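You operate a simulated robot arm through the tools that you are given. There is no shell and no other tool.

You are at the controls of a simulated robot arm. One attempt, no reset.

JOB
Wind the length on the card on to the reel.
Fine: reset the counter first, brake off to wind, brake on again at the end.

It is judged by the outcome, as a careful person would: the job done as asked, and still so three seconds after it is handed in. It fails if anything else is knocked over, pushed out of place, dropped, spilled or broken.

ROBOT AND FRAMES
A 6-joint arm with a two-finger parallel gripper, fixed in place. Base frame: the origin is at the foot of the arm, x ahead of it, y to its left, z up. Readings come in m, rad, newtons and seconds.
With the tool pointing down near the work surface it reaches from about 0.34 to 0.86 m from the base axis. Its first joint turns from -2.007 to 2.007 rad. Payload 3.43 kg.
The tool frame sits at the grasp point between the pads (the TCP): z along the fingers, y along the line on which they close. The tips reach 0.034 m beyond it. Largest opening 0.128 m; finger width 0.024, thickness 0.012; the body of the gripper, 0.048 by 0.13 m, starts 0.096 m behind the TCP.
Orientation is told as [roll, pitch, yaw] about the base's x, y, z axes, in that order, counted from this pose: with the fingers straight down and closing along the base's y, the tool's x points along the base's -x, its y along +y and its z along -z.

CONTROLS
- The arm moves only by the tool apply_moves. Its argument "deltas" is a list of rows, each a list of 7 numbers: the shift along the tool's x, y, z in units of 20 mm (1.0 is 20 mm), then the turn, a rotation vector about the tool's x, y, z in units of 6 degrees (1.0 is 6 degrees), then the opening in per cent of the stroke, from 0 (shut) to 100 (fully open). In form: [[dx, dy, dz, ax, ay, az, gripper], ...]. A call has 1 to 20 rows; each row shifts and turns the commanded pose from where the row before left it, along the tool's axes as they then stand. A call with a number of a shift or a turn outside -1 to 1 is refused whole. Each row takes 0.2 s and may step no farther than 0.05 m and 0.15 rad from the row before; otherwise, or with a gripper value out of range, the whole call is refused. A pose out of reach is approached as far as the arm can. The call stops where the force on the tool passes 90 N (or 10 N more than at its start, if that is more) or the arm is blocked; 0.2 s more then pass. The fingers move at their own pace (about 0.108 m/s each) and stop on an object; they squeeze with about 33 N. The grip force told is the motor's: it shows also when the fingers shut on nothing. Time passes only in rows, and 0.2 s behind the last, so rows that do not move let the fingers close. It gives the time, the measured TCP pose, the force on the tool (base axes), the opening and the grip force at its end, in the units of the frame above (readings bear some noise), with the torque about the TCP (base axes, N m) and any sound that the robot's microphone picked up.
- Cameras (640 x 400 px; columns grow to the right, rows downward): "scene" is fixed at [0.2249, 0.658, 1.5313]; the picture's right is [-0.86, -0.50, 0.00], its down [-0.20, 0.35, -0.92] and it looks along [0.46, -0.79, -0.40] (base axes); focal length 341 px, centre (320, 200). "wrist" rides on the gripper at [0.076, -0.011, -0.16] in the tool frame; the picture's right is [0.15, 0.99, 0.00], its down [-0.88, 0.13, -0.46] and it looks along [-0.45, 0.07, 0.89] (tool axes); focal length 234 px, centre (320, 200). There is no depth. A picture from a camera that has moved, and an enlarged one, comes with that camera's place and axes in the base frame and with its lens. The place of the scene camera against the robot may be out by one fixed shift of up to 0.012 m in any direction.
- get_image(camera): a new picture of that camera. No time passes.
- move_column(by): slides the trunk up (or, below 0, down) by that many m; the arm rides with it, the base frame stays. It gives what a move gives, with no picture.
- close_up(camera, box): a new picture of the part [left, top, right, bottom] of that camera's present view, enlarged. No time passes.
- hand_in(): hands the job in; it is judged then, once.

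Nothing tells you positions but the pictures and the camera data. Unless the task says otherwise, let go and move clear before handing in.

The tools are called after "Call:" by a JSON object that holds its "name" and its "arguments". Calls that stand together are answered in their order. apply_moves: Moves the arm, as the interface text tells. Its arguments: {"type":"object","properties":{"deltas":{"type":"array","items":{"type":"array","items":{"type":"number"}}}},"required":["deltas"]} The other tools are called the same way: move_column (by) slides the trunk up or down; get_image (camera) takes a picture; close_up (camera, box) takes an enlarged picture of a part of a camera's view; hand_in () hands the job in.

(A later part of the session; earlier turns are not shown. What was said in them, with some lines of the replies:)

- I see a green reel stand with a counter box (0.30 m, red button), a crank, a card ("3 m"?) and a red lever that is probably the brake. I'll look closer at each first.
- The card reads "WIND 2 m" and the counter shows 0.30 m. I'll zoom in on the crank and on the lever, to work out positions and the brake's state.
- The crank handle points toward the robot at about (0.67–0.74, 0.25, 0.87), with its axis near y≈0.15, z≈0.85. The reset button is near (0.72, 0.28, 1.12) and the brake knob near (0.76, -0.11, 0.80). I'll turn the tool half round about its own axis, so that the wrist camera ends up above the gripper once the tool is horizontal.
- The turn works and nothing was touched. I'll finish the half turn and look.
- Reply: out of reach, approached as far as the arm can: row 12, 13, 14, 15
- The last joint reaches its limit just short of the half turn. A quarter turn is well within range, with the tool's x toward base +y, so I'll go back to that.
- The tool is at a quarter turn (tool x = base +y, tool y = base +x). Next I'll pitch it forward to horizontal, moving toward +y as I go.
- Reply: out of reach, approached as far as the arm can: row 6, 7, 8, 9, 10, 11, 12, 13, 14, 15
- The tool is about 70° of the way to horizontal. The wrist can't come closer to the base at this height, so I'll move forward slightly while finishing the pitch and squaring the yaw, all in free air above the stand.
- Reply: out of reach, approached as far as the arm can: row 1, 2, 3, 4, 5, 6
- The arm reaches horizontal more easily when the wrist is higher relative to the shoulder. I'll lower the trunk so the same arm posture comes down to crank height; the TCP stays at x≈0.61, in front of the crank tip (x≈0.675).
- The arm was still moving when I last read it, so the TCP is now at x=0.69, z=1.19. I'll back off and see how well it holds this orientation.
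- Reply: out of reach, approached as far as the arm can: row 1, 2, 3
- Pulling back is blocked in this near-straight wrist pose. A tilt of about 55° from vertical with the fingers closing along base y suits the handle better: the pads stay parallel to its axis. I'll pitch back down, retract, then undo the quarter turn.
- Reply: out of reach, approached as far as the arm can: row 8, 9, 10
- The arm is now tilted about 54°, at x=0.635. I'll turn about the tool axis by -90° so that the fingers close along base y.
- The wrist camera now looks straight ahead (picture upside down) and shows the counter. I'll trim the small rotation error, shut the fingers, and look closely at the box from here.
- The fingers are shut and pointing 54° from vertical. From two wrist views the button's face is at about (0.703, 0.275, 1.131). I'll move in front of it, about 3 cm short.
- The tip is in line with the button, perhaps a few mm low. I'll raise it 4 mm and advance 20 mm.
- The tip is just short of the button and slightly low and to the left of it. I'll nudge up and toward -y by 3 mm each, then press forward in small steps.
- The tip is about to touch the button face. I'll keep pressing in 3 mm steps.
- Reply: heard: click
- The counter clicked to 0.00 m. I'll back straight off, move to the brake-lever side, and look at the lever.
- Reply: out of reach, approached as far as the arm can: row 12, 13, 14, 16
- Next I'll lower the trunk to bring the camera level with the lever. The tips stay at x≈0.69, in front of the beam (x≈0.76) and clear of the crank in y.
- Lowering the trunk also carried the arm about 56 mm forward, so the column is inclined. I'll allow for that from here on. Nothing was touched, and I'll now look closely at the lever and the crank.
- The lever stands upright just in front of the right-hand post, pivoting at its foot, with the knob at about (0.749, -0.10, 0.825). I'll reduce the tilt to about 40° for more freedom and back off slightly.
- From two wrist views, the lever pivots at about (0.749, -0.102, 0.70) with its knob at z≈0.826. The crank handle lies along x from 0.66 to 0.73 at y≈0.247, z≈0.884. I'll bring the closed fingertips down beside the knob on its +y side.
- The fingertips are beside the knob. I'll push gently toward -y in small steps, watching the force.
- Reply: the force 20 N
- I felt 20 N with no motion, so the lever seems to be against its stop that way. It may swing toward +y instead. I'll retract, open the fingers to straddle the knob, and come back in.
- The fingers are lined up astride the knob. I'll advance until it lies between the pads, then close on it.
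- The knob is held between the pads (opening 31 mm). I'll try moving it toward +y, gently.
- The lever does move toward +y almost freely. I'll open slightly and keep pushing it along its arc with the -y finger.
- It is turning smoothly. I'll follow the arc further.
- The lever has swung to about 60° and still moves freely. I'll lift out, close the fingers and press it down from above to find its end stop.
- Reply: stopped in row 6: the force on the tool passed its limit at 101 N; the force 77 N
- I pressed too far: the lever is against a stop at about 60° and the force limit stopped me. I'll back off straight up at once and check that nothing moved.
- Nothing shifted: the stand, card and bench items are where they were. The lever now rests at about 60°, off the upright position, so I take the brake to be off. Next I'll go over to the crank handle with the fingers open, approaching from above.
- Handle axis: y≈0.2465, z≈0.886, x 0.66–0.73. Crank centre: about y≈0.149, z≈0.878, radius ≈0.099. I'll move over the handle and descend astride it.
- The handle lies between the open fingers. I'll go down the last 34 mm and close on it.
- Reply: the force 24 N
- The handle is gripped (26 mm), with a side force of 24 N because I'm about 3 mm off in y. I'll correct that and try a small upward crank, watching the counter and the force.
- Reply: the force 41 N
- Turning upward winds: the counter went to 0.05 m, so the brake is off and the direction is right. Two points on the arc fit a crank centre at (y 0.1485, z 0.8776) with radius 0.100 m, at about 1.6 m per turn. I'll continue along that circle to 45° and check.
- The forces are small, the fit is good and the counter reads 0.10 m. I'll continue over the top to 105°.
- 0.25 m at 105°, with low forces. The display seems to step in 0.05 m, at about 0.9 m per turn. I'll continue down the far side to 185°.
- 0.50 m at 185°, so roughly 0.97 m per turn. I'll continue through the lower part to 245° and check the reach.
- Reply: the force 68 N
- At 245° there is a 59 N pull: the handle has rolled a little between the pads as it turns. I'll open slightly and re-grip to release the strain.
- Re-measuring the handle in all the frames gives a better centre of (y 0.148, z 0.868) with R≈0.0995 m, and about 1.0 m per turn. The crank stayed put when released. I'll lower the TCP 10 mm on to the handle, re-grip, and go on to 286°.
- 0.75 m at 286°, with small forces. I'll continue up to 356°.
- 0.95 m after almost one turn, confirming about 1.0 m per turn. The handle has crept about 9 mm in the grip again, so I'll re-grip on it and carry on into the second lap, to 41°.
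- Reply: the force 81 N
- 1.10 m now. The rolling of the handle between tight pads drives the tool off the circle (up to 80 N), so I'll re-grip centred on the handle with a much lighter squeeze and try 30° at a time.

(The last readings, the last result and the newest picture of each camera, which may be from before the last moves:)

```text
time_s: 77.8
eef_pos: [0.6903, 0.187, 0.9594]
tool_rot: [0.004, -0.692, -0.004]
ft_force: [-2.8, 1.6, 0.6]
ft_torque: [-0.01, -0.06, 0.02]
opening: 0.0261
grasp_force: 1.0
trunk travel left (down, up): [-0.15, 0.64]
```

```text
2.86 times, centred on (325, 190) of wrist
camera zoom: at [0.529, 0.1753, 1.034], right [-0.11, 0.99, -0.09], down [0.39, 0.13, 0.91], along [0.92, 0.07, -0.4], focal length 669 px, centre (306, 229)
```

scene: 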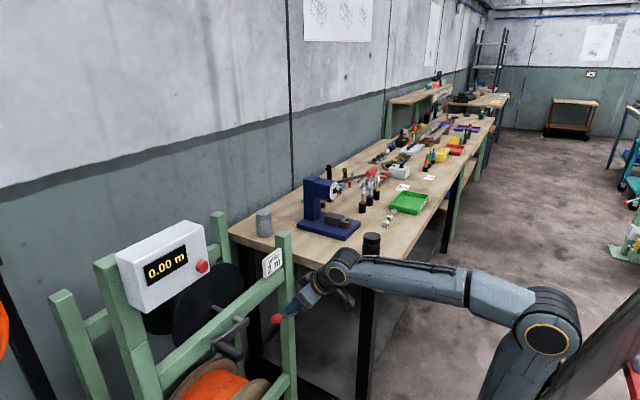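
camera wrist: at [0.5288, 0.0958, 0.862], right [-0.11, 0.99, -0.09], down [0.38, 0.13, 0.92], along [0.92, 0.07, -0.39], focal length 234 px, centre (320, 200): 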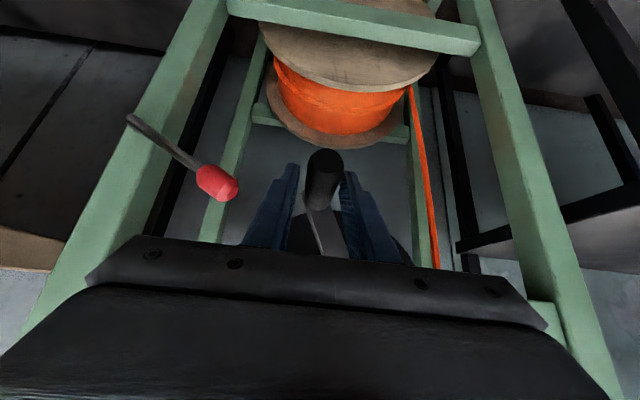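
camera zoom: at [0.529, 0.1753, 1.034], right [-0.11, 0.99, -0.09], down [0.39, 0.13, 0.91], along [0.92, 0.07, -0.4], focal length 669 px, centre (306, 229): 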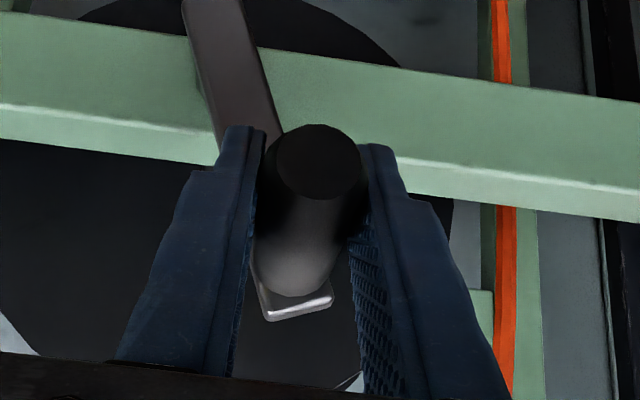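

The light grip works well, with forces of only a couple of newtons and no creep (1.15 m). I'll continue to 157°.

Call:
{"name": "apply_moves", "arguments": {"deltas": [[-0.175, -0.8235, -0.209, 0, 0, 0, 19], [-0.08, -0.858, -0.096, 0, 0, 0, 19], [0.017, -0.867, 0.02, 0, 0, 0, 19], [0.113, -0.849, 0.135, 0, 0, 0, 19], [0.206, -0.806, 0.246, 0, 0, 0, 19], [0.293, -0.738, 0.349, 0, 0, 0, 19], [0.371, -0.6475, 0.442, 0, 0, 0, 19], [0.4376, -0.537, 0.521, 0, 0, 0, 19], [0.491, -0.411, 0.585, 0, 0, 0, 19], [0, 0, 0, 0, 0, 0, 19]]}}

Call:
{"name": "close_up", "arguments": {"camera": "scene", "box": [100, 210, 320, 380]}}

Call:
{"name": "close_up", "arguments": {"camera": "wrist", "box": [260, 120, 390, 260]}}

```text
time_s: 80.0
eef_pos: [0.689, 0.0566, 0.9056]
tool_rot: [0.006, -0.695, -0.005]
ft_force: [-2.8, 5.4, -1.5]
ft_torque: [0.04, 0.01, 0.01]
opening: 0.0272
grasp_force: 2.6
trunk travel left (down, up): [-0.15, 0.64]
```

```text
2.35 times, centred on (210, 295) of scene
camera zoom: at [0.2249, 0.658, 1.5313], right [-0.86, -0.5, 0.0], down [-0.2, 0.35, -0.92], along [0.46, -0.79, -0.4], focal length 803 px, centre (579, -24)
```

zoom: 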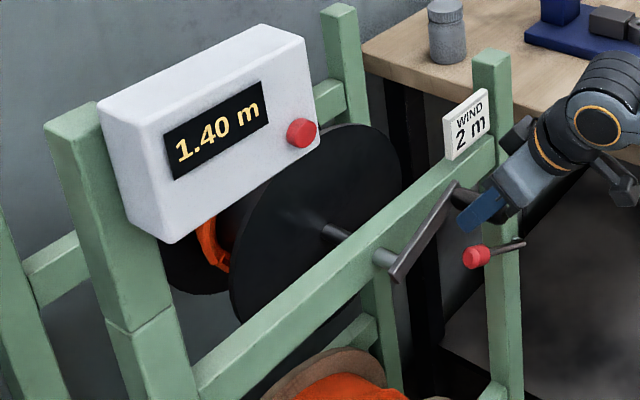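

```text
2.86 times, centred on (325, 190) of wrist
camera zoom: at [0.5286, 0.0443, 0.9817], right [-0.11, 0.99, -0.09], down [0.38, 0.13, 0.91], along [0.92, 0.07, -0.39], focal length 669 px, centre (306, 229)
```

zoom: 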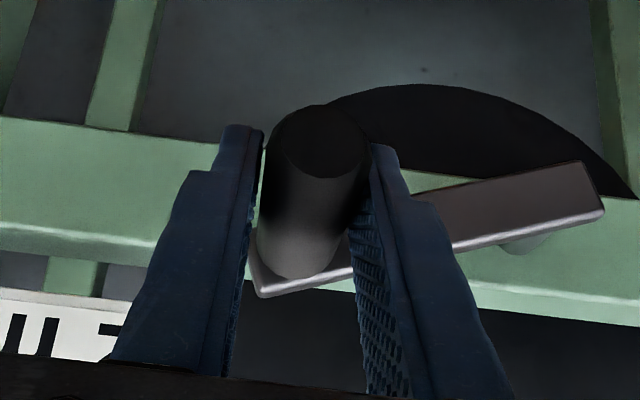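

1.40 m, still on track. I'll continue down the far side to 207° with slightly more grip, since friction does the driving there.

Call:
{"name": "apply_moves", "arguments": {"deltas": [[0.529, -0.272, 0.631, 0, 0, 0, 17], [0.552, -0.125, 0.657, 0, 0, 0, 17], [0.557, 0.026, 0.664, 0, 0, 0, 17], [0.546, 0.176, 0.65, 0, 0, 0, 17], [0.518, 0.321, 0.617, 0, 0, 0, 17], [0, 0, 0, 0, 0, 0, 17]]}}

Call:
{"name": "close_up", "arguments": {"camera": "scene", "box": [100, 210, 320, 380]}}

Call:
{"name": "close_up", "arguments": {"camera": "wrist", "box": [260, 120, 390, 260]}}

```text
time_s: 81.4
eef_pos: [0.6885, 0.0596, 0.8227]
tool_rot: [0.006, -0.695, -0.003]
ft_force: [-1.7, 12.4, 7.1]
ft_torque: [0.12, -0.02, -0.1]
opening: 0.0288
grasp_force: 6.3
trunk travel left (down, up): [-0.15, 0.64]
```

```text
2.35 times, centred on (210, 295) of scene
camera zoom: at [0.2249, 0.658, 1.5313], right [-0.86, -0.5, 0.0], down [-0.2, 0.35, -0.92], along [0.46, -0.79, -0.4], focal length 803 px, centre (579, -24)
```

zoom: 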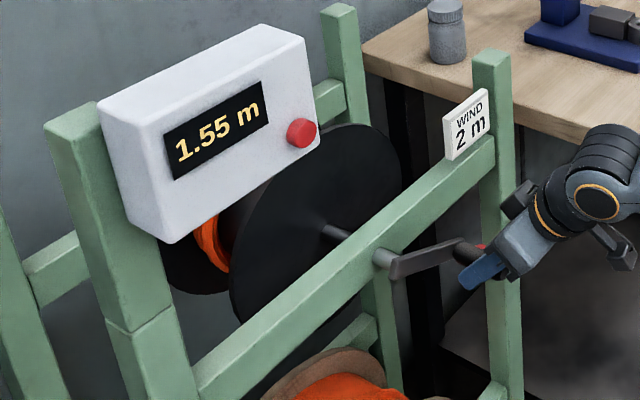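

```text
2.86 times, centred on (325, 190) of wrist
camera zoom: at [0.5286, 0.0477, 0.8974], right [-0.11, 0.99, -0.09], down [0.38, 0.13, 0.91], along [0.92, 0.07, -0.39], focal length 669 px, centre (306, 229)
```

zoom: 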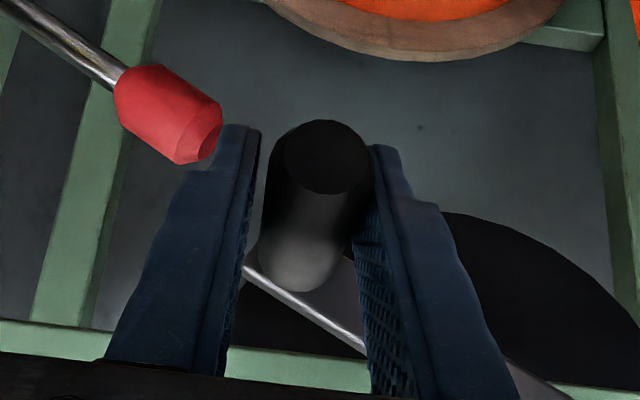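

1.55 m at 207°; the fingers clear the brake knob in x. I'll continue through the bottom to 287°.

Call:
{"name": "apply_moves", "arguments": {"deltas": [[0.461, 0.483, 0.549, 0, 0, 0, 18], [0.413, 0.573, 0.4925, 0, 0, 0, 18], [0.343, 0.676, 0.409, 0, 0, 0, 18], [0.262, 0.758, 0.3125, 0, 0, 0, 18], [0.174, 0.8175, 0.207, 0, 0, 0, 18], [0.08, 0.852, 0.095, 0, 0, 0, 18], [-0.016, 0.861, -0.0195, 0, 0, 0, 18], [-0.112, 0.843, -0.134, 0, 0, 0, 18], [0, 0, 0, 0, 0, 0, 18]]}}

Call:
{"name": "close_up", "arguments": {"camera": "scene", "box": [100, 210, 320, 380]}}

Call:
{"name": "close_up", "arguments": {"camera": "wrist", "box": [260, 120, 390, 260]}}

```text
time_s: 83.4
eef_pos: [0.6884, 0.1779, 0.7753]
tool_rot: [0.009, -0.699, -0.005]
ft_force: [5.0, 2.0, -2.9]
ft_torque: [-0.32, -0.09, -1.15]
opening: 0.026
grasp_force: 44.7
trunk travel left (down, up): [-0.15, 0.64]
```

```text
2.35 times, centred on (210, 295) of scene
camera zoom: at [0.2249, 0.658, 1.5313], right [-0.86, -0.5, 0.0], down [-0.2, 0.35, -0.92], along [0.46, -0.79, -0.4], focal length 803 px, centre (579, -24)
```

zoom: 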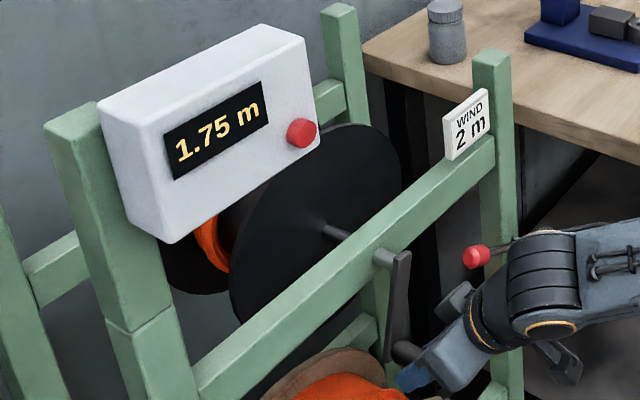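

```text
2.86 times, centred on (325, 190) of wrist
camera zoom: at [0.5282, 0.166, 0.8494], right [-0.11, 0.99, -0.09], down [0.38, 0.13, 0.92], along [0.92, 0.07, -0.39], focal length 669 px, centre (306, 229)
```

zoom: 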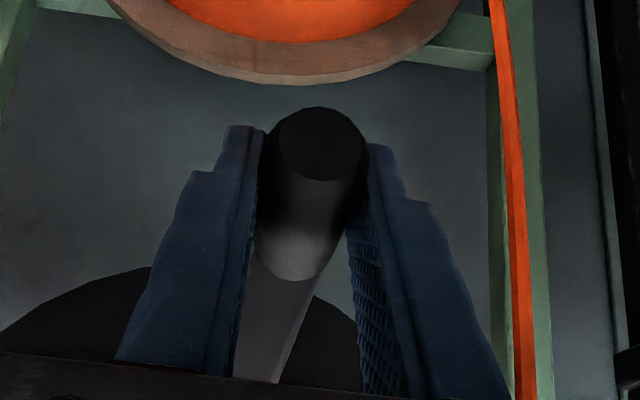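

1.75 m at 287°. I'll reset the grip to light, then go up to 337° (about 1.90 m expected).

Call:
{"name": "apply_moves", "arguments": {"deltas": [[0, 0, 0, 0, 0, 0, 28], [0, 0, 0, 0, 0, 0, 28], [0, 0, 0, 0, 0, 0, 19], [0, 0, 0, 0, 0, 0, 19], [-0.205, 0.8, -0.244, 0, 0, 0, 19], [-0.291, 0.733, -0.346, 0, 0, 0, 19], [-0.368, 0.643, -0.439, 0, 0, 0, 19], [-0.435, 0.534, -0.518, 0, 0, 0, 19], [-0.487, 0.408, -0.581, 0, 0, 0, 19], [0, 0, 0, 0, 0, 0, 19]]}}

Call:
{"name": "close_up", "arguments": {"camera": "scene", "box": [100, 210, 320, 380]}}

Call:
{"name": "close_up", "arguments": {"camera": "wrist", "box": [260, 120, 390, 260]}}

```text
time_s: 85.6
eef_pos: [0.6891, 0.2401, 0.8311]
tool_rot: [0.007, -0.698, -0.004]
ft_force: [0.8, -2.9, -0.2]
ft_torque: [-0.03, 0.05, -0.07]
opening: 0.0258
grasp_force: 0.8
trunk travel left (down, up): [-0.15, 0.64]
```

```text
2.35 times, centred on (210, 295) of scene
camera zoom: at [0.2249, 0.658, 1.5313], right [-0.86, -0.5, 0.0], down [-0.2, 0.35, -0.92], along [0.46, -0.79, -0.4], focal length 803 px, centre (579, -24)
```

zoom: 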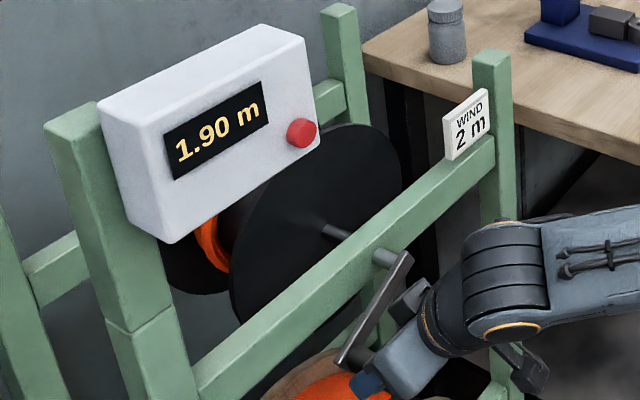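

```text
2.86 times, centred on (325, 190) of wrist
camera zoom: at [0.5286, 0.2275, 0.9054], right [-0.11, 0.99, -0.09], down [0.38, 0.13, 0.92], along [0.92, 0.07, -0.39], focal length 669 px, centre (306, 229)
```

zoom: 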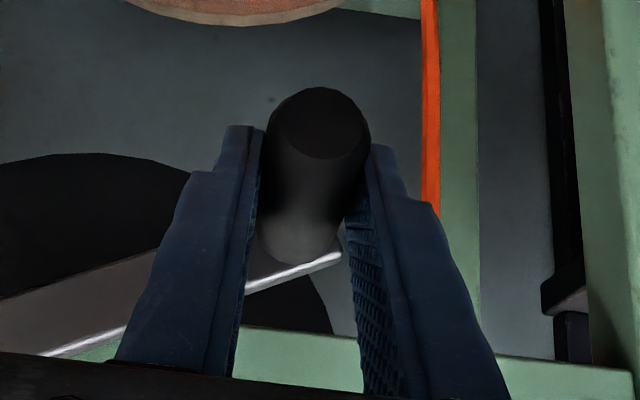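

1.90 m. The handle crept again relative to the light grip, so I'll recentre on it, grip firmly, and advance 20° to approach 2.00 m carefully.

Call:
{"name": "apply_moves", "arguments": {"deltas": [[0, 0, 0, 0, 0, 0, 28], [0.2025, -0.115, 0.241, 0, 0, 0, 28], [0, 0, 0, 0, 0, 0, 28], [0, 0, 0, 0, 0, 0, 0], [0, 0, 0, 0, 0, 0, 0], [-0.512, 0.325, -0.6105, 0, 0, 0, 0], [-0.541, 0.182, -0.645, 0, 0, 0, 0], [0, 0, 0, 0, 0, 0, 0]]}}

Call:
{"name": "close_up", "arguments": {"camera": "scene", "box": [100, 210, 320, 380]}}

Call:
{"name": "close_up", "arguments": {"camera": "wrist", "box": [260, 120, 390, 260]}}

```text
time_s: 87.4
eef_pos: [0.6882, 0.2482, 0.8561]
tool_rot: [0.007, -0.698, -0.001]
ft_force: [-3.2, 32.1, -9.7]
ft_torque: [0.54, 0.79, -0.39]
opening: 0.0257
grasp_force: 45.0
trunk travel left (down, up): [-0.15, 0.64]
```

```text
2.35 times, centred on (210, 295) of scene
camera zoom: at [0.2249, 0.658, 1.5313], right [-0.86, -0.5, 0.0], down [-0.2, 0.35, -0.92], along [0.46, -0.79, -0.4], focal length 803 px, centre (579, -24)
```

zoom: 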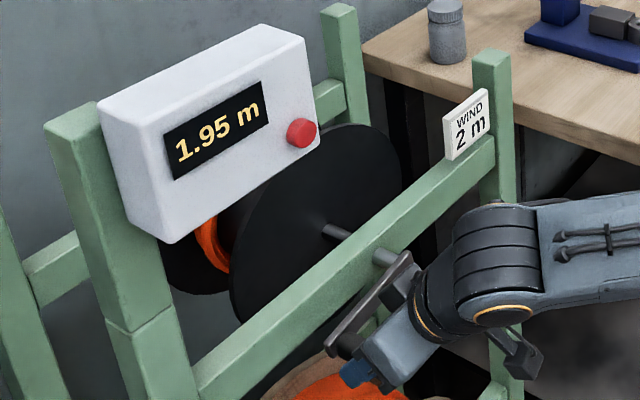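

```text
2.86 times, centred on (325, 190) of wrist
camera zoom: at [0.5285, 0.2367, 0.9315], right [-0.12, 0.99, -0.09], down [0.38, 0.13, 0.92], along [0.92, 0.07, -0.39], focal length 669 px, centre (306, 229)
```

zoom: 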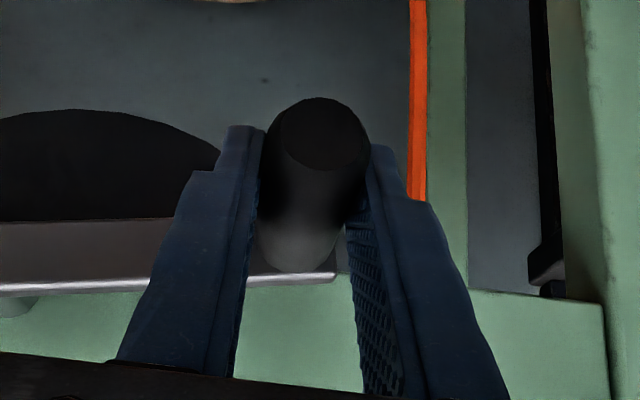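

1.95 m. I'll advance about 5° at a time and look for the change to 2.00.

Call:
{"name": "apply_moves", "arguments": {"deltas": [[-0.277, 0.1, -0.33, 0, 0, 0, 0], [0, 0, 0, 0, 0, 0, 0]]}}

Call:
{"name": "close_up", "arguments": {"camera": "scene", "box": [130, 220, 220, 300]}}

Call:
{"name": "close_up", "arguments": {"camera": "wrist", "box": [260, 120, 390, 260]}}

```text
time_s: 88.0
eef_pos: [0.689, 0.2495, 0.8652]
tool_rot: [0.007, -0.696, -0.002]
ft_force: [-6.3, 31.0, -11.0]
ft_torque: [0.85, 0.4, 0.29]
opening: 0.0254
grasp_force: 45.0
trunk travel left (down, up): [-0.15, 0.64]
```

```text
5.00 times, centred on (175, 260) of scene
camera zoom: at [0.2249, 0.658, 1.5313], right [-0.86, -0.5, 0.0], down [-0.2, 0.35, -0.92], along [0.46, -0.79, -0.4], focal length 1707 px, centre (1045, -100)
```

zoom: 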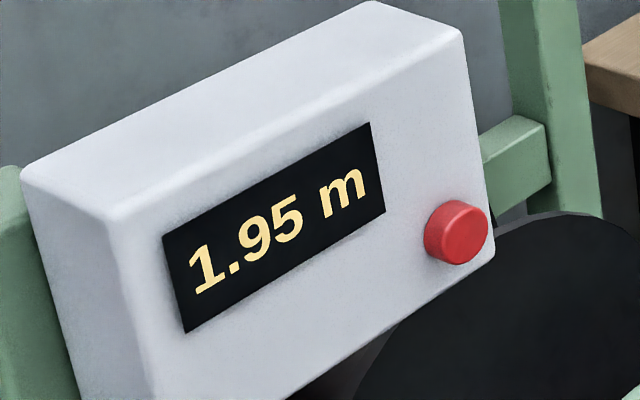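

```text
2.86 times, centred on (325, 190) of wrist
camera zoom: at [0.5285, 0.238, 0.9396], right [-0.11, 0.99, -0.09], down [0.38, 0.13, 0.91], along [0.92, 0.07, -0.39], focal length 669 px, centre (306, 229)
```

zoom: 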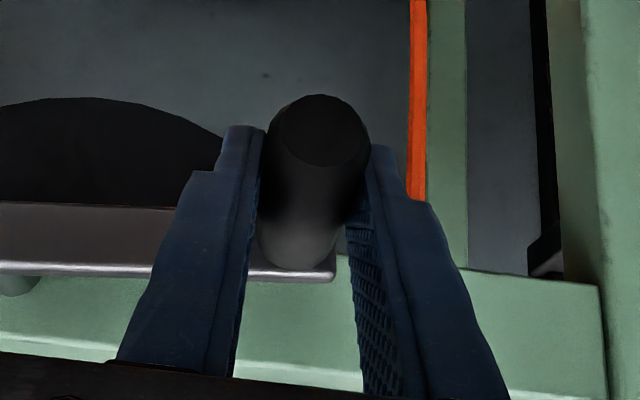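

Call:
{"name": "apply_moves", "arguments": {"deltas": [[-0.277, 0.1, -0.33, 0, 0, 0, 0], [0, 0, 0, 0, 0, 0, 0]]}}

Call:
{"name": "close_up", "arguments": {"camera": "scene", "box": [130, 220, 220, 300]}}

Call:
{"name": "close_up", "arguments": {"camera": "wrist", "box": [260, 120, 390, 260]}}

```text
time_s: 88.6
eef_pos: [0.6893, 0.25, 0.8746]
tool_rot: [0.002, -0.696, -0.001]
ft_force: [-6.0, 15.3, -4.4]
ft_torque: [0.38, 0.15, 1.29]
opening: 0.0256
grasp_force: 45.0
trunk travel left (down, up): [-0.15, 0.64]
```

```text
5.00 times, centred on (175, 260) of scene
camera zoom: at [0.2249, 0.658, 1.5313], right [-0.86, -0.5, 0.0], down [-0.2, 0.35, -0.92], along [0.46, -0.79, -0.4], focal length 1707 px, centre (1045, -100)
```

zoom: 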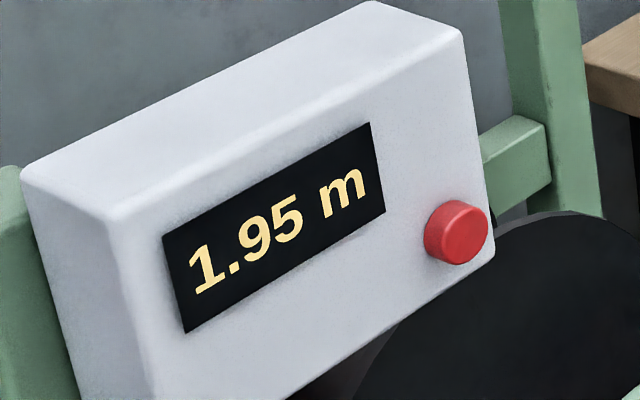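

```text
2.86 times, centred on (325, 190) of wrist
camera zoom: at [0.5284, 0.2387, 0.949], right [-0.11, 0.99, -0.09], down [0.38, 0.13, 0.92], along [0.92, 0.07, -0.39], focal length 669 px, centre (306, 229)
```

zoom: 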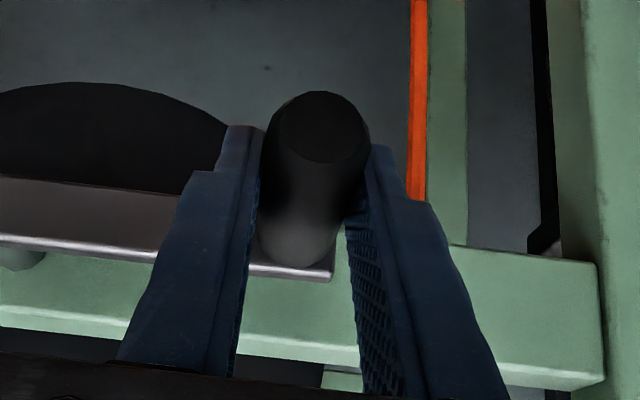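

Call:
{"name": "apply_moves", "arguments": {"deltas": [[-0.225, 0.01, -0.268, 0, 0, 0, 0], [0, 0, 0, 0, 0, 0, 0]]}}

Call:
{"name": "close_up", "arguments": {"camera": "scene", "box": [130, 220, 220, 300]}}

Call:
{"name": "close_up", "arguments": {"camera": "wrist", "box": [260, 120, 390, 260]}}

```text
time_s: 89.2
eef_pos: [0.69, 0.25, 0.8812]
tool_rot: [0.006, -0.697, -0.003]
ft_force: [-4.6, 4.0, -6.3]
ft_torque: [0.28, 0.36, 1.31]
opening: 0.0255
grasp_force: 45.1
trunk travel left (down, up): [-0.15, 0.64]
```

```text
5.00 times, centred on (175, 260) of scene
camera zoom: at [0.2249, 0.658, 1.5313], right [-0.86, -0.5, 0.0], down [-0.2, 0.35, -0.92], along [0.46, -0.79, -0.4], focal length 1707 px, centre (1045, -100)
```

zoom: 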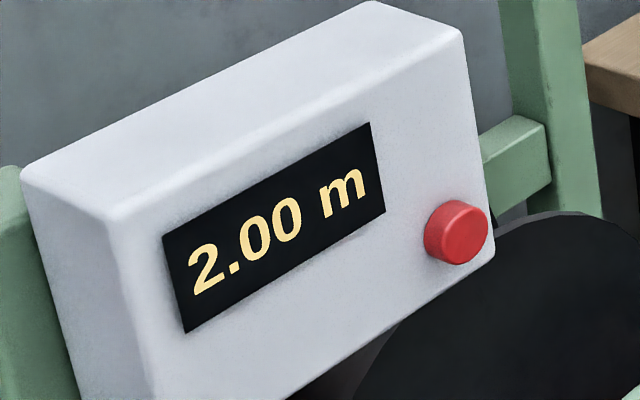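

```text
2.86 times, centred on (325, 190) of wrist
camera zoom: at [0.5285, 0.2385, 0.9558], right [-0.11, 0.99, -0.09], down [0.38, 0.13, 0.91], along [0.92, 0.07, -0.39], focal length 669 px, centre (306, 229)
```

zoom: 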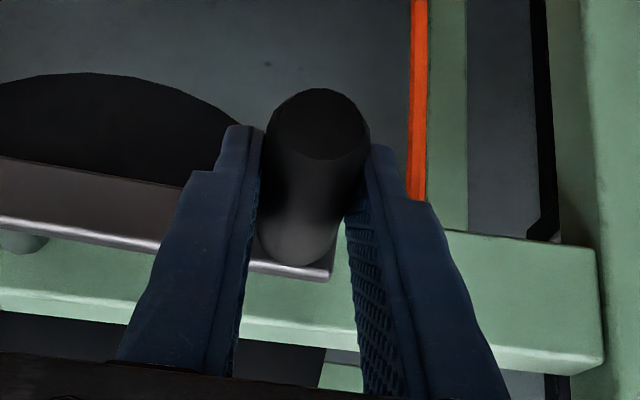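

The display just turned to 2.00 (about 1.975–1.98 m if it rounds). I'll go about 7° more to sit in the middle of the 2.00 band.

Call:
{"name": "apply_moves", "arguments": {"deltas": [[-0.196, -0.02, -0.234, 0, 0, 0, 0], [-0.196, -0.04, -0.234, 0, 0, 0, 0], [0, 0, 0, 0, 0, 0, 0]]}}

Call:
{"name": "close_up", "arguments": {"camera": "scene", "box": [130, 220, 220, 300]}}

Call:
{"name": "close_up", "arguments": {"camera": "wrist", "box": [260, 120, 390, 260]}}

```text
time_s: 90.0
eef_pos: [0.6887, 0.2485, 0.8928]
tool_rot: [0.005, -0.694, -0.005]
ft_force: [1.0, -4.5, -9.8]
ft_torque: [0.52, 0.27, 0.02]
opening: 0.026
grasp_force: 44.5
trunk travel left (down, up): [-0.15, 0.64]
```

```text
5.00 times, centred on (175, 260) of scene
camera zoom: at [0.2249, 0.658, 1.5313], right [-0.86, -0.5, 0.0], down [-0.2, 0.35, -0.92], along [0.46, -0.79, -0.4], focal length 1707 px, centre (1045, -100)
```

zoom: 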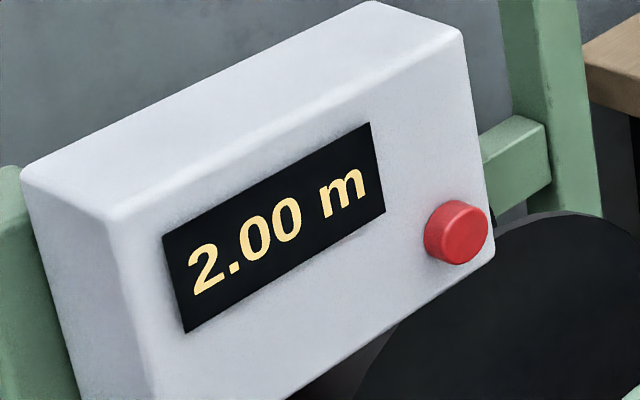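

```text
2.86 times, centred on (325, 190) of wrist
camera zoom: at [0.5286, 0.2376, 0.9676], right [-0.11, 0.99, -0.09], down [0.39, 0.13, 0.91], along [0.92, 0.07, -0.4], focal length 669 px, centre (306, 229)
```

zoom: 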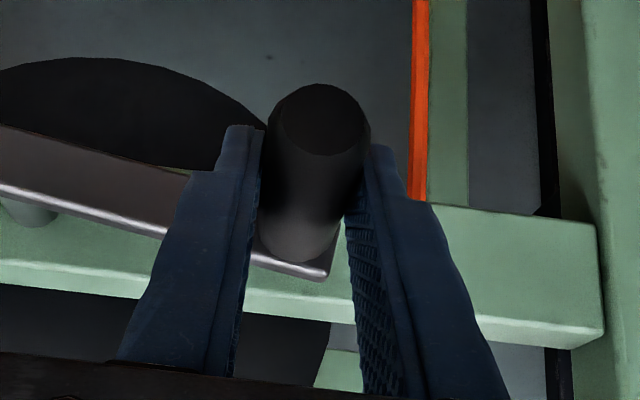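

The counter reads 2.00 m and the crank is back at its start angle after two full turns. I'll release the handle, lift straight up, and check the reading holds.

Call:
{"name": "apply_moves", "arguments": {"deltas": [[0, 0, 0, 0, 0, 0, 28], [0, 0, 0, 0, 0, 0, 50], [0, 0, 0, 0, 0, 0, 50], [-0.527, 0, -0.628, 0, 0, 0, 50], [-0.527, 0, -0.628, 0, 0, 0, 50], [-0.527, 0, -0.628, 0, 0, 0, 50], [-0.527, 0, -0.628, 0, 0, 0, 50], [-0.527, 0, -0.628, 0, 0, 0, 50], [-0.527, 0, -0.628, 0, 0, 0, 50], [0, 0, 0, 0, 0, 0, 50]]}}

Call:
{"name": "close_up", "arguments": {"camera": "scene", "box": [100, 210, 320, 380]}}

Call:
{"name": "get_image", "arguments": {"camera": "wrist"}}

```text
time_s: 92.2
eef_pos: [0.69, 0.2501, 0.9919]
tool_rot: [0.006, -0.697, -0.003]
ft_force: [-0.2, -0.1, 0.0]
ft_torque: [0.01, 0.01, -0.01]
opening: 0.0639
grasp_force: 0.1
trunk travel left (down, up): [-0.15, 0.64]
```

```text
2.35 times, centred on (210, 295) of scene
camera zoom: at [0.2249, 0.658, 1.5313], right [-0.86, -0.5, 0.0], down [-0.2, 0.35, -0.92], along [0.46, -0.79, -0.4], focal length 803 px, centre (579, -24)
```

zoom: 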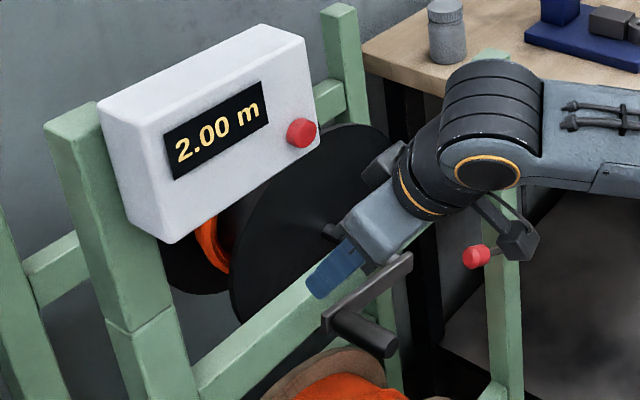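

```text
taken
camera wrist: at [0.5283, 0.2378, 1.0667], right [-0.11, 0.99, -0.09], down [0.38, 0.13, 0.91], along [0.92, 0.07, -0.39], focal length 234 px, centre (320, 200)
```

wrist: 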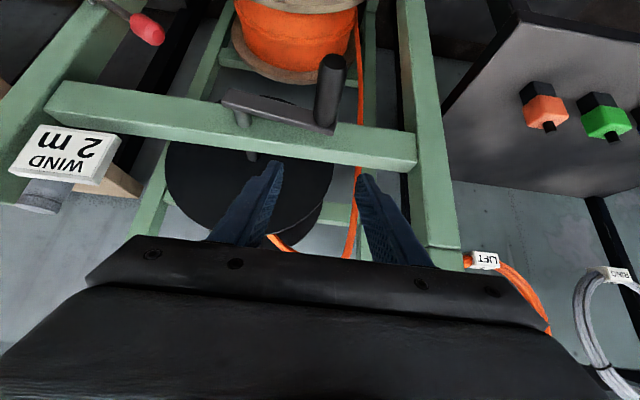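

The reading holds at 2.00 m. I'll now move over to the brake lever at this safe height and look.

Call:
{"name": "apply_moves", "arguments": {"deltas": [[0, -0.942, 0, 0, 0, 0, 55], [0, -0.942, 0, 0, 0, 0, 55], [0, -0.942, 0, 0, 0, 0, 55], [0, -0.942, 0, 0, 0, 0, 55], [0, -0.942, 0, 0, 0, 0, 55], [0, -0.942, 0, 0, 0, 0, 55], [0, -0.942, 0, 0, 0, 0, 55], [0, -0.942, 0, 0, 0, 0, 55], [0, -0.942, 0, 0, 0, 0, 55], [0, -0.942, 0, 0, 0, 0, 55], [0, -0.942, 0, 0, 0, 0, 55], [0, -0.942, 0, 0, 0, 0, 55], [0, -0.942, 0, 0, 0, 0, 55], [0, 0, 0, 0, 0, 0, 55]]}}

Call:
{"name": "close_up", "arguments": {"camera": "wrist", "box": [220, 0, 400, 260]}}

```text
time_s: 95.2
eef_pos: [0.6901, 0.0045, 0.9899]
tool_rot: [0.006, -0.696, -0.002]
ft_force: [0.0, -0.8, 0.3]
ft_torque: [-0.01, 0.02, 0.01]
opening: 0.0707
grasp_force: 0.0
trunk travel left (down, up): [-0.15, 0.64]
```

```text
1.54 times, centred on (310, 130) of wrist
camera zoom: at [0.5283, -0.007, 1.0652], right [-0.11, 0.99, -0.09], down [0.38, 0.13, 0.91], along [0.92, 0.07, -0.39], focal length 360 px, centre (335, 308)
```

zoom: 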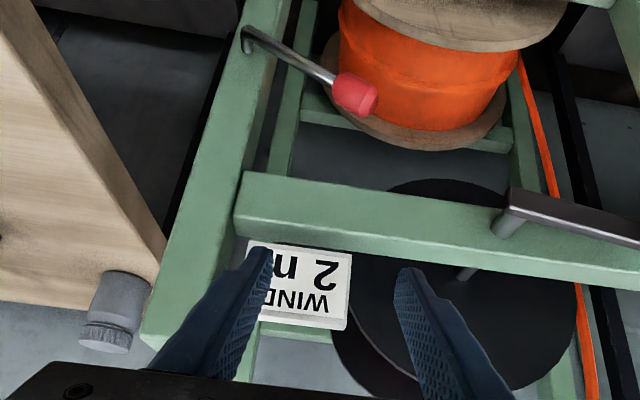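

The knob is at about (0.749, 0.007, 0.765). I'll descend in front of it with the fingers open 70 mm, then go forward so that it lies between them.

Call:
{"name": "apply_moves", "arguments": {"deltas": [[0.576, 0, 0.686, 0, 0, 0, 55], [0.576, 0, 0.686, 0, 0, 0, 55], [0.576, 0, 0.686, 0, 0, 0, 55], [0.576, 0, 0.686, 0, 0, 0, 55], [0.576, 0, 0.686, 0, 0, 0, 55], [0.576, 0, 0.686, 0, 0, 0, 55], [0.576, 0, 0.686, 0, 0, 0, 55], [0.576, 0, 0.686, 0, 0, 0, 55], [0.576, 0, 0.686, 0, 0, 0, 55], [0.576, 0, 0.686, 0, 0, 0, 55], [0.576, 0, 0.686, 0, 0, 0, 55], [0, 0, 0, 0, 0, 0, 55], [-0.632, 0, 0.53, 0, 0, 0, 55], [-0.632, 0, 0.53, 0, 0, 0, 55], [0, 0, 0, 0, 0, 0, 55]]}}

Call:
{"name": "close_up", "arguments": {"camera": "wrist", "box": [220, 60, 420, 260]}}

```text
time_s: 98.4
eef_pos: [0.7209, 0.0058, 0.7927]
tool_rot: [0.007, -0.697, -0.004]
ft_force: [0.5, -0.4, 0.0]
ft_torque: [0.01, 0.01, 0.02]
opening: 0.0704
grasp_force: 0.1
trunk travel left (down, up): [-0.15, 0.64]
```

```text
2.00 times, centred on (320, 160) of wrist
camera zoom: at [0.5607, -0.0061, 0.8679], right [-0.11, 0.99, -0.09], down [0.38, 0.13, 0.92], along [0.92, 0.07, -0.39], focal length 468 px, centre (320, 280)
```

zoom: 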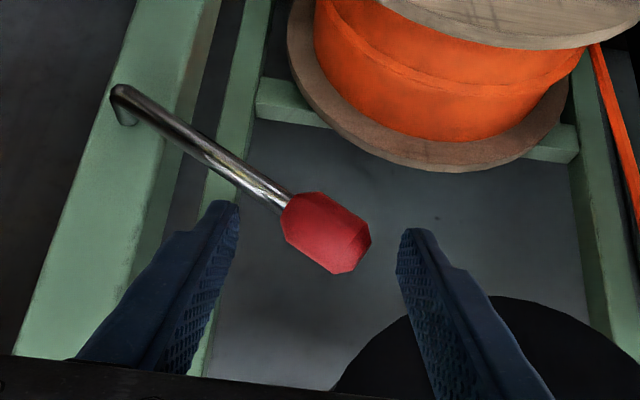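

The knob is between the fingers. I'll push it back toward upright with the +y finger along its arc, in steps.

Call:
{"name": "apply_moves", "arguments": {"deltas": [[0, 0, 0, 0, 0, 0, 46], [-0.228, -0.42, -0.272, 0, 0, 0, 46], [-0.228, -0.42, -0.272, 0, 0, 0, 46], [-0.228, -0.42, -0.272, 0, 0, 0, 46], [0, 0, 0, 0, 0, 0, 46]]}}

Call:
{"name": "close_up", "arguments": {"camera": "wrist", "box": [220, 60, 420, 260]}}

```text
time_s: 99.6
eef_pos: [0.7218, -0.0185, 0.8153]
tool_rot: [0.007, -0.697, -0.004]
ft_force: [-9.9, 15.1, 10.2]
ft_torque: [0.84, 0.0, 0.55]
opening: 0.0676
grasp_force: 7.9
trunk travel left (down, up): [-0.15, 0.64]
```

```text
2.00 times, centred on (320, 160) of wrist
camera zoom: at [0.5604, -0.0309, 0.8905], right [-0.11, 0.99, -0.09], down [0.38, 0.13, 0.92], along [0.92, 0.07, -0.39], focal length 468 px, centre (320, 280)
```

zoom: 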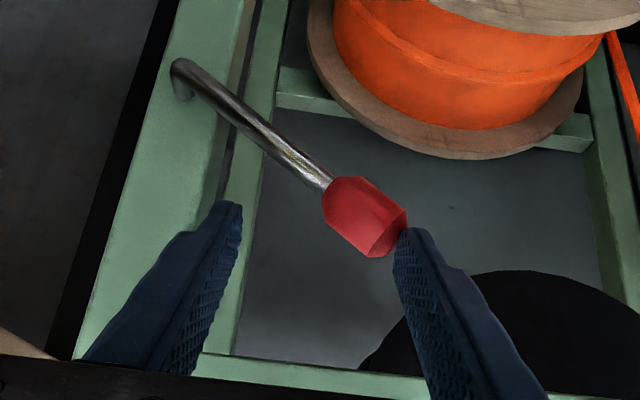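

The finger only catches the knob's upper edge. I'll back out, close the fingers, and push from lower down on the knob's far side.

Call:
{"name": "apply_moves", "arguments": {"deltas": [[0, 0.6, 0, 0, 0, 0, 46], [0.766, 0, -0.643, 0, 0, 0, 46], [0.766, 0, -0.643, 0, 0, 0, 46], [0.766, 0, -0.643, 0, 0, 0, 46], [0.402, 0.83, 0.479, 0, 0, 0, 0], [0.402, 0.83, 0.479, 0, 0, 0, 0], [0.402, 0.83, 0.479, 0, 0, 0, 0], [0.402, 0.83, 0.479, 0, 0, 0, 0], [0, 0, 0, 0, 0, 0, 0], [0, 0, 0, 0, 0, 0, 0]]}}

Call:
{"name": "get_image", "arguments": {"camera": "wrist"}}

```text
time_s: 101.8
eef_pos: [0.6663, 0.0591, 0.7644]
tool_rot: [0.005, -0.698, -0.003]
ft_force: [0.0, -0.4, -0.7]
ft_torque: [-0.03, 0.01, 0.0]
opening: 0.0002
grasp_force: 33.1
out of reach, approached as far as the arm can: row 4
trunk travel left (down, up): [-0.15, 0.64]
```

```text
taken
camera wrist: at [0.5073, 0.0471, 0.8395], right [-0.11, 0.99, -0.09], down [0.38, 0.13, 0.91], along [0.92, 0.07, -0.39], focal length 234 px, centre (320, 200)
```

wrist: 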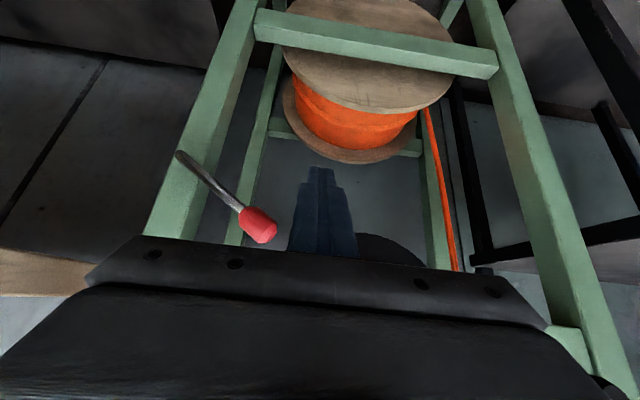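

Call:
{"name": "apply_moves", "arguments": {"deltas": [[-0.715, 0, 0.6, 0, 0, 0, 0], [-0.715, 0, 0.6, 0, 0, 0, 0], [-0.715, 0, 0.6, 0, 0, 0, 0], [0, 0, 0, 0, 0, 0, 0]]}}

Call:
{"name": "close_up", "arguments": {"camera": "wrist", "box": [220, 60, 420, 260]}}

```text
time_s: 102.8
eef_pos: [0.723, 0.0586, 0.7642]
tool_rot: [0.006, -0.696, -0.002]
ft_force: [0.1, -1.2, 0.8]
ft_torque: [0.0, -0.02, 0.0]
opening: 0.0001
grasp_force: 32.9
trunk travel left (down, up): [-0.15, 0.64]
```

```text
2.00 times, centred on (320, 160) of wrist
camera zoom: at [0.5631, 0.0468, 0.8392], right [-0.11, 0.99, -0.09], down [0.38, 0.13, 0.92], along [0.92, 0.07, -0.39], focal length 468 px, centre (320, 280)
```

zoom: 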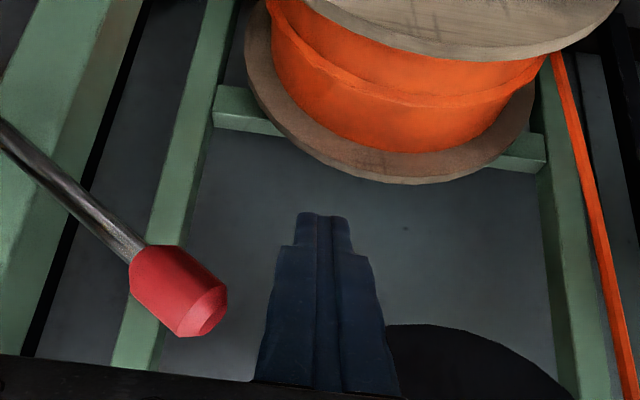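

The finger is now beside and below the knob's end. I'll push -y and then up along the arc.

Call:
{"name": "apply_moves", "arguments": {"deltas": [[0, -0.6, 0, 0, 0, 0, 0], [0, -0.6, 0, 0, 0, 0, 0], [-0.27, -0.4, -0.322, 0, 0, 0, 0], [-0.27, -0.4, -0.322, 0, 0, 0, 0], [-0.27, -0.4, -0.322, 0, 0, 0, 0], [0, 0, 0, 0, 0, 0, 0]]}}

Call:
{"name": "close_up", "arguments": {"camera": "wrist", "box": [220, 60, 420, 260]}}

```text
time_s: 104.2
eef_pos: [0.7246, 0.0099, 0.7882]
tool_rot: [0.007, -0.695, -0.004]
ft_force: [-6.0, 4.3, 2.0]
ft_torque: [0.02, -0.03, 0.01]
opening: 0.0
grasp_force: 32.8
trunk travel left (down, up): [-0.15, 0.64]
```

```text
2.00 times, centred on (320, 160) of wrist
camera zoom: at [0.5635, -0.0015, 0.8646], right [-0.11, 0.99, -0.09], down [0.38, 0.13, 0.92], along [0.92, 0.07, -0.39], focal length 468 px, centre (320, 280)
```

zoom: 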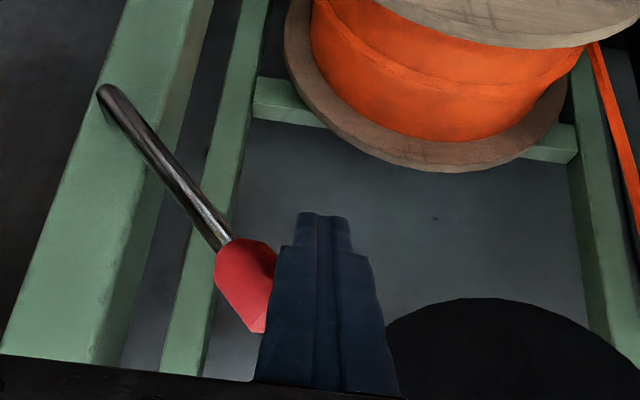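

The lever is coming up (about 42°). I'll continue along the arc.

Call:
{"name": "apply_moves", "arguments": {"deltas": [[-0.257, -0.5, -0.306, 0, 0, 0, 0], [-0.257, -0.5, -0.306, 0, 0, 0, 0], [-0.257, -0.5, -0.306, 0, 0, 0, 0], [-0.14, -0.42, -0.166, 0, 0, 0, 0], [-0.14, -0.42, -0.166, 0, 0, 0, 0], [0, 0, 0, 0, 0, 0, 0]]}}

Call:
{"name": "close_up", "arguments": {"camera": "wrist", "box": [220, 60, 420, 260]}}

```text
time_s: 105.6
eef_pos: [0.7245, -0.0368, 0.8239]
tool_rot: [0.008, -0.696, -0.004]
ft_force: [-0.3, 1.0, -0.8]
ft_torque: [0.02, 0.03, 0.03]
opening: 0.0
grasp_force: 33.1
trunk travel left (down, up): [-0.15, 0.64]
```

```text
2.00 times, centred on (320, 160) of wrist
camera zoom: at [0.5639, -0.048, 0.8967], right [-0.11, 0.99, -0.09], down [0.38, 0.13, 0.92], along [0.92, 0.07, -0.39], focal length 468 px, centre (320, 280)
```

zoom: 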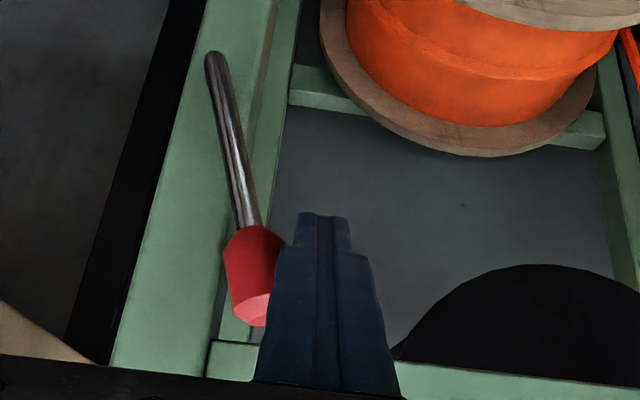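

Call:
{"name": "apply_moves", "arguments": {"deltas": [[-0.08, -0.475, -0.096, 0, 0, 0, 0], [-0.08, -0.475, -0.096, 0, 0, 0, 0], [-0.08, -0.475, -0.096, 0, 0, 0, 0], [-0.08, -0.4, -0.096, 0, 0, 0, 0], [0, 0, 0, 0, 0, 0, 0]]}}

Call:
{"name": "close_up", "arguments": {"camera": "wrist", "box": [220, 60, 420, 260]}}

```text
time_s: 106.8
eef_pos: [0.7249, -0.0742, 0.8326]
tool_rot: [0.008, -0.697, -0.003]
ft_force: [-0.4, 0.1, 0.3]
ft_torque: [-0.01, 0.02, -0.01]
opening: 0.0001
grasp_force: 33.1
trunk travel left (down, up): [-0.15, 0.64]
```

```text
2.00 times, centred on (320, 160) of wrist
camera zoom: at [0.5637, -0.0852, 0.9064], right [-0.11, 0.99, -0.09], down [0.38, 0.13, 0.91], along [0.92, 0.07, -0.39], focal length 468 px, centre (320, 280)
```

zoom: 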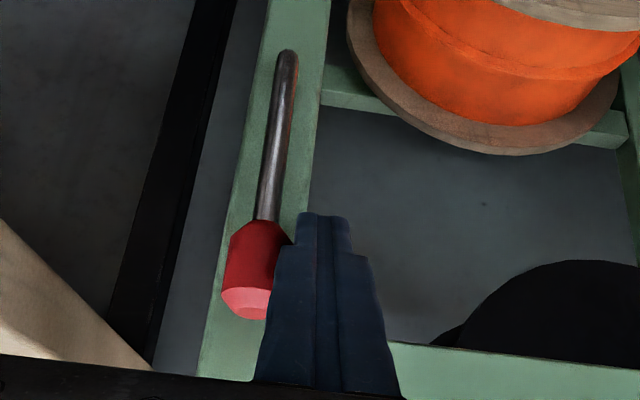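

Nearly upright. I'll push the last few millimetres gently until it meets its stop.

Call:
{"name": "apply_moves", "arguments": {"deltas": [[0, -0.12, 0, 0, 0, 0, 0], [0, -0.12, 0, 0, 0, 0, 0], [0, 0, 0, 0, 0, 0, 0]]}}

Call:
{"name": "close_up", "arguments": {"camera": "wrist", "box": [220, 60, 420, 260]}}

```text
time_s: 107.6
eef_pos: [0.7233, -0.0761, 0.832]
tool_rot: [0.007, -0.699, -0.003]
ft_force: [-0.1, 15.3, 2.5]
ft_torque: [0.17, -0.13, 0.38]
opening: 0.0002
grasp_force: 33.2
trunk travel left (down, up): [-0.15, 0.64]
```

```text
2.00 times, centred on (320, 160) of wrist
camera zoom: at [0.5636, -0.0883, 0.9064], right [-0.11, 0.99, -0.09], down [0.38, 0.13, 0.92], along [0.92, 0.07, -0.39], focal length 468 px, centre (320, 280)
```

zoom: 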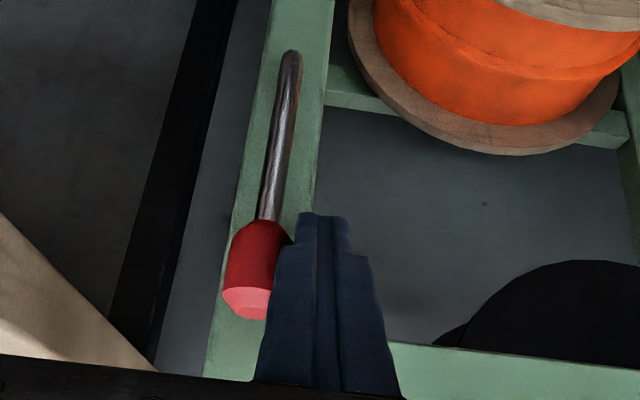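

The lever is firm against its upright stop, as at the start (15 N resistance). I'll back away, retract and lift clear, then verify everything.

Call:
{"name": "apply_moves", "arguments": {"deltas": [[0, -0.06, 0, 0, 0, 0, 0], [0, 0, 0, 0, 0, 0, 0], [0, 0.6, 0, 0, 0, 0, 0], [0, 0.6, 0, 0, 0, 0, 0], [0.766, 0, -0.643, 0, 0, 0, 0], [0.766, 0, -0.643, 0, 0, 0, 0], [-0.55, 0, -0.66, 0, 0, 0, 0], [-0.55, 0, -0.66, 0, 0, 0, 0], [-0.55, 0, -0.66, 0, 0, 0, 0], [-0.55, 0, -0.66, 0, 0, 0, 0], [-0.55, 0, -0.66, 0, 0, 0, 0], [-0.55, 0, -0.66, 0, 0, 0, 0], [-0.55, 0, -0.66, 0, 0, 0, 0], [0, 0, 0, 0, 0, 0, 0]]}}

Call:
{"name": "get_image", "arguments": {"camera": "wrist"}}

Call:
{"name": "get_image", "arguments": {"camera": "scene"}}

Call:
{"name": "close_up", "arguments": {"camera": "scene", "box": [100, 210, 320, 380]}}

```text
time_s: 110.6
eef_pos: [0.6842, -0.0555, 0.9528]
tool_rot: [0.007, -0.696, -0.002]
ft_force: [-0.7, 0.5, 0.4]
ft_torque: [-0.02, 0.0, 0.01]
opening: 0.0
grasp_force: 32.9
trunk travel left (down, up): [-0.15, 0.64]
```

```text
taken
camera wrist: at [0.5239, -0.0674, 1.0266], right [-0.11, 0.99, -0.09], down [0.38, 0.13, 0.91], along [0.92, 0.07, -0.39], focal length 234 px, centre (320, 200)
```

wrist: 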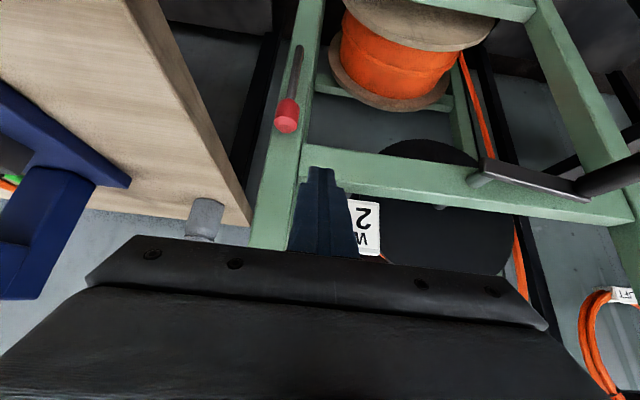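

```text
taken
```

scene: 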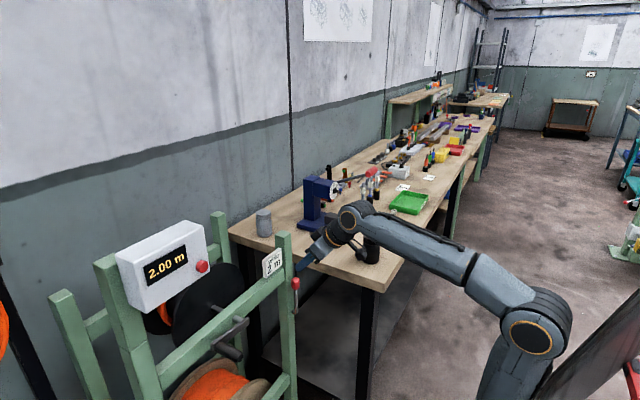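

```text
2.35 times, centred on (210, 295) of scene
camera zoom: at [0.2249, 0.658, 1.5313], right [-0.86, -0.5, 0.0], down [-0.2, 0.35, -0.92], along [0.46, -0.79, -0.4], focal length 803 px, centre (579, -24)
```

zoom: 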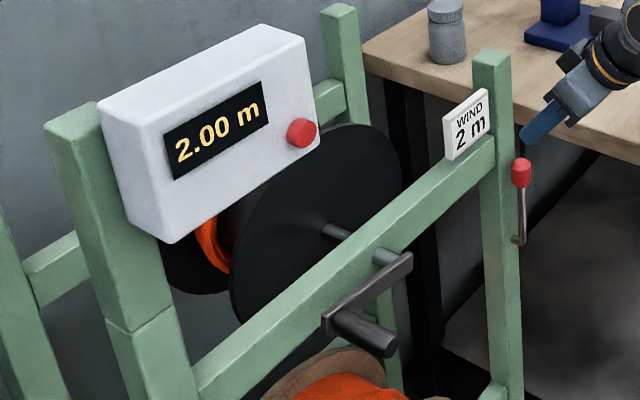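

The counter reads 2.00 m, and the brake lever's knob is back at exactly its starting place in the picture. The card, stand and bench items are unmoved. I'll lift a little further clear before handing in.

Call:
{"name": "apply_moves", "arguments": {"deltas": [[-0.55, 0, -0.66, 0, 0, 0, 0], [-0.55, 0, -0.66, 0, 0, 0, 0], [-0.55, 0, -0.66, 0, 0, 0, 0], [-0.55, 0, -0.66, 0, 0, 0, 0], [0, 0, 0, 0, 0, 0, 0], [0, 0, 0, 0, 0, 0, 0]]}}

Call:
{"name": "get_image", "arguments": {"camera": "scene"}}

```text
time_s: 112.0
eef_pos: [0.6836, -0.0554, 1.0194]
tool_rot: [0.007, -0.696, -0.005]
ft_force: [-0.8, 1.0, 0.3]
ft_torque: [0.01, 0.01, -0.01]
opening: 0.0001
grasp_force: 32.5
trunk travel left (down, up): [-0.15, 0.64]
```

```text
taken
```

scene: 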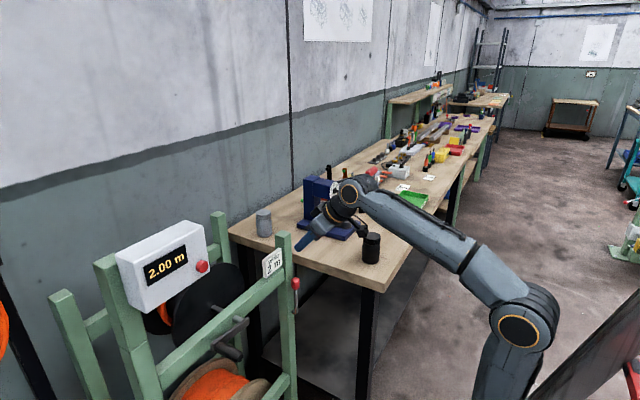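

The arm is clear, the counter holds at 2.00 m, the brake lever is upright again, and nothing else has been moved. I'm handing in.

Call:
{"name": "hand_in", "arguments": {}}

```text
The job is handed in.
```

The 2 m on the card is wound on to the reel. I reset the counter to 0.00 m first. It read 2.00 m after winding and still did once I'd let go and moved clear.

- **Brake:** I swung the lever over to wind. Before handing in I pushed it back to its upright stop, the position it was in at the start. I took upright as "on" because nothing marks the positions. I didn't test whether the crank was locked with the lever there, at the start or the end.
- **Length:** the counter shows steps of 0.05 m, so I stopped near the middle of the 2.00 reading rather than where it first appeared. That was two full crank turns, at about 1 m per turn.
- **Hard push on the lever:** finding the end of the lever's travel, I pressed it against its stop too hard, and the arm cut out at 101 N. I saw no damage or movement of the stand afterwards.

The card, the stand and the bench items look unmoved in the last picture.
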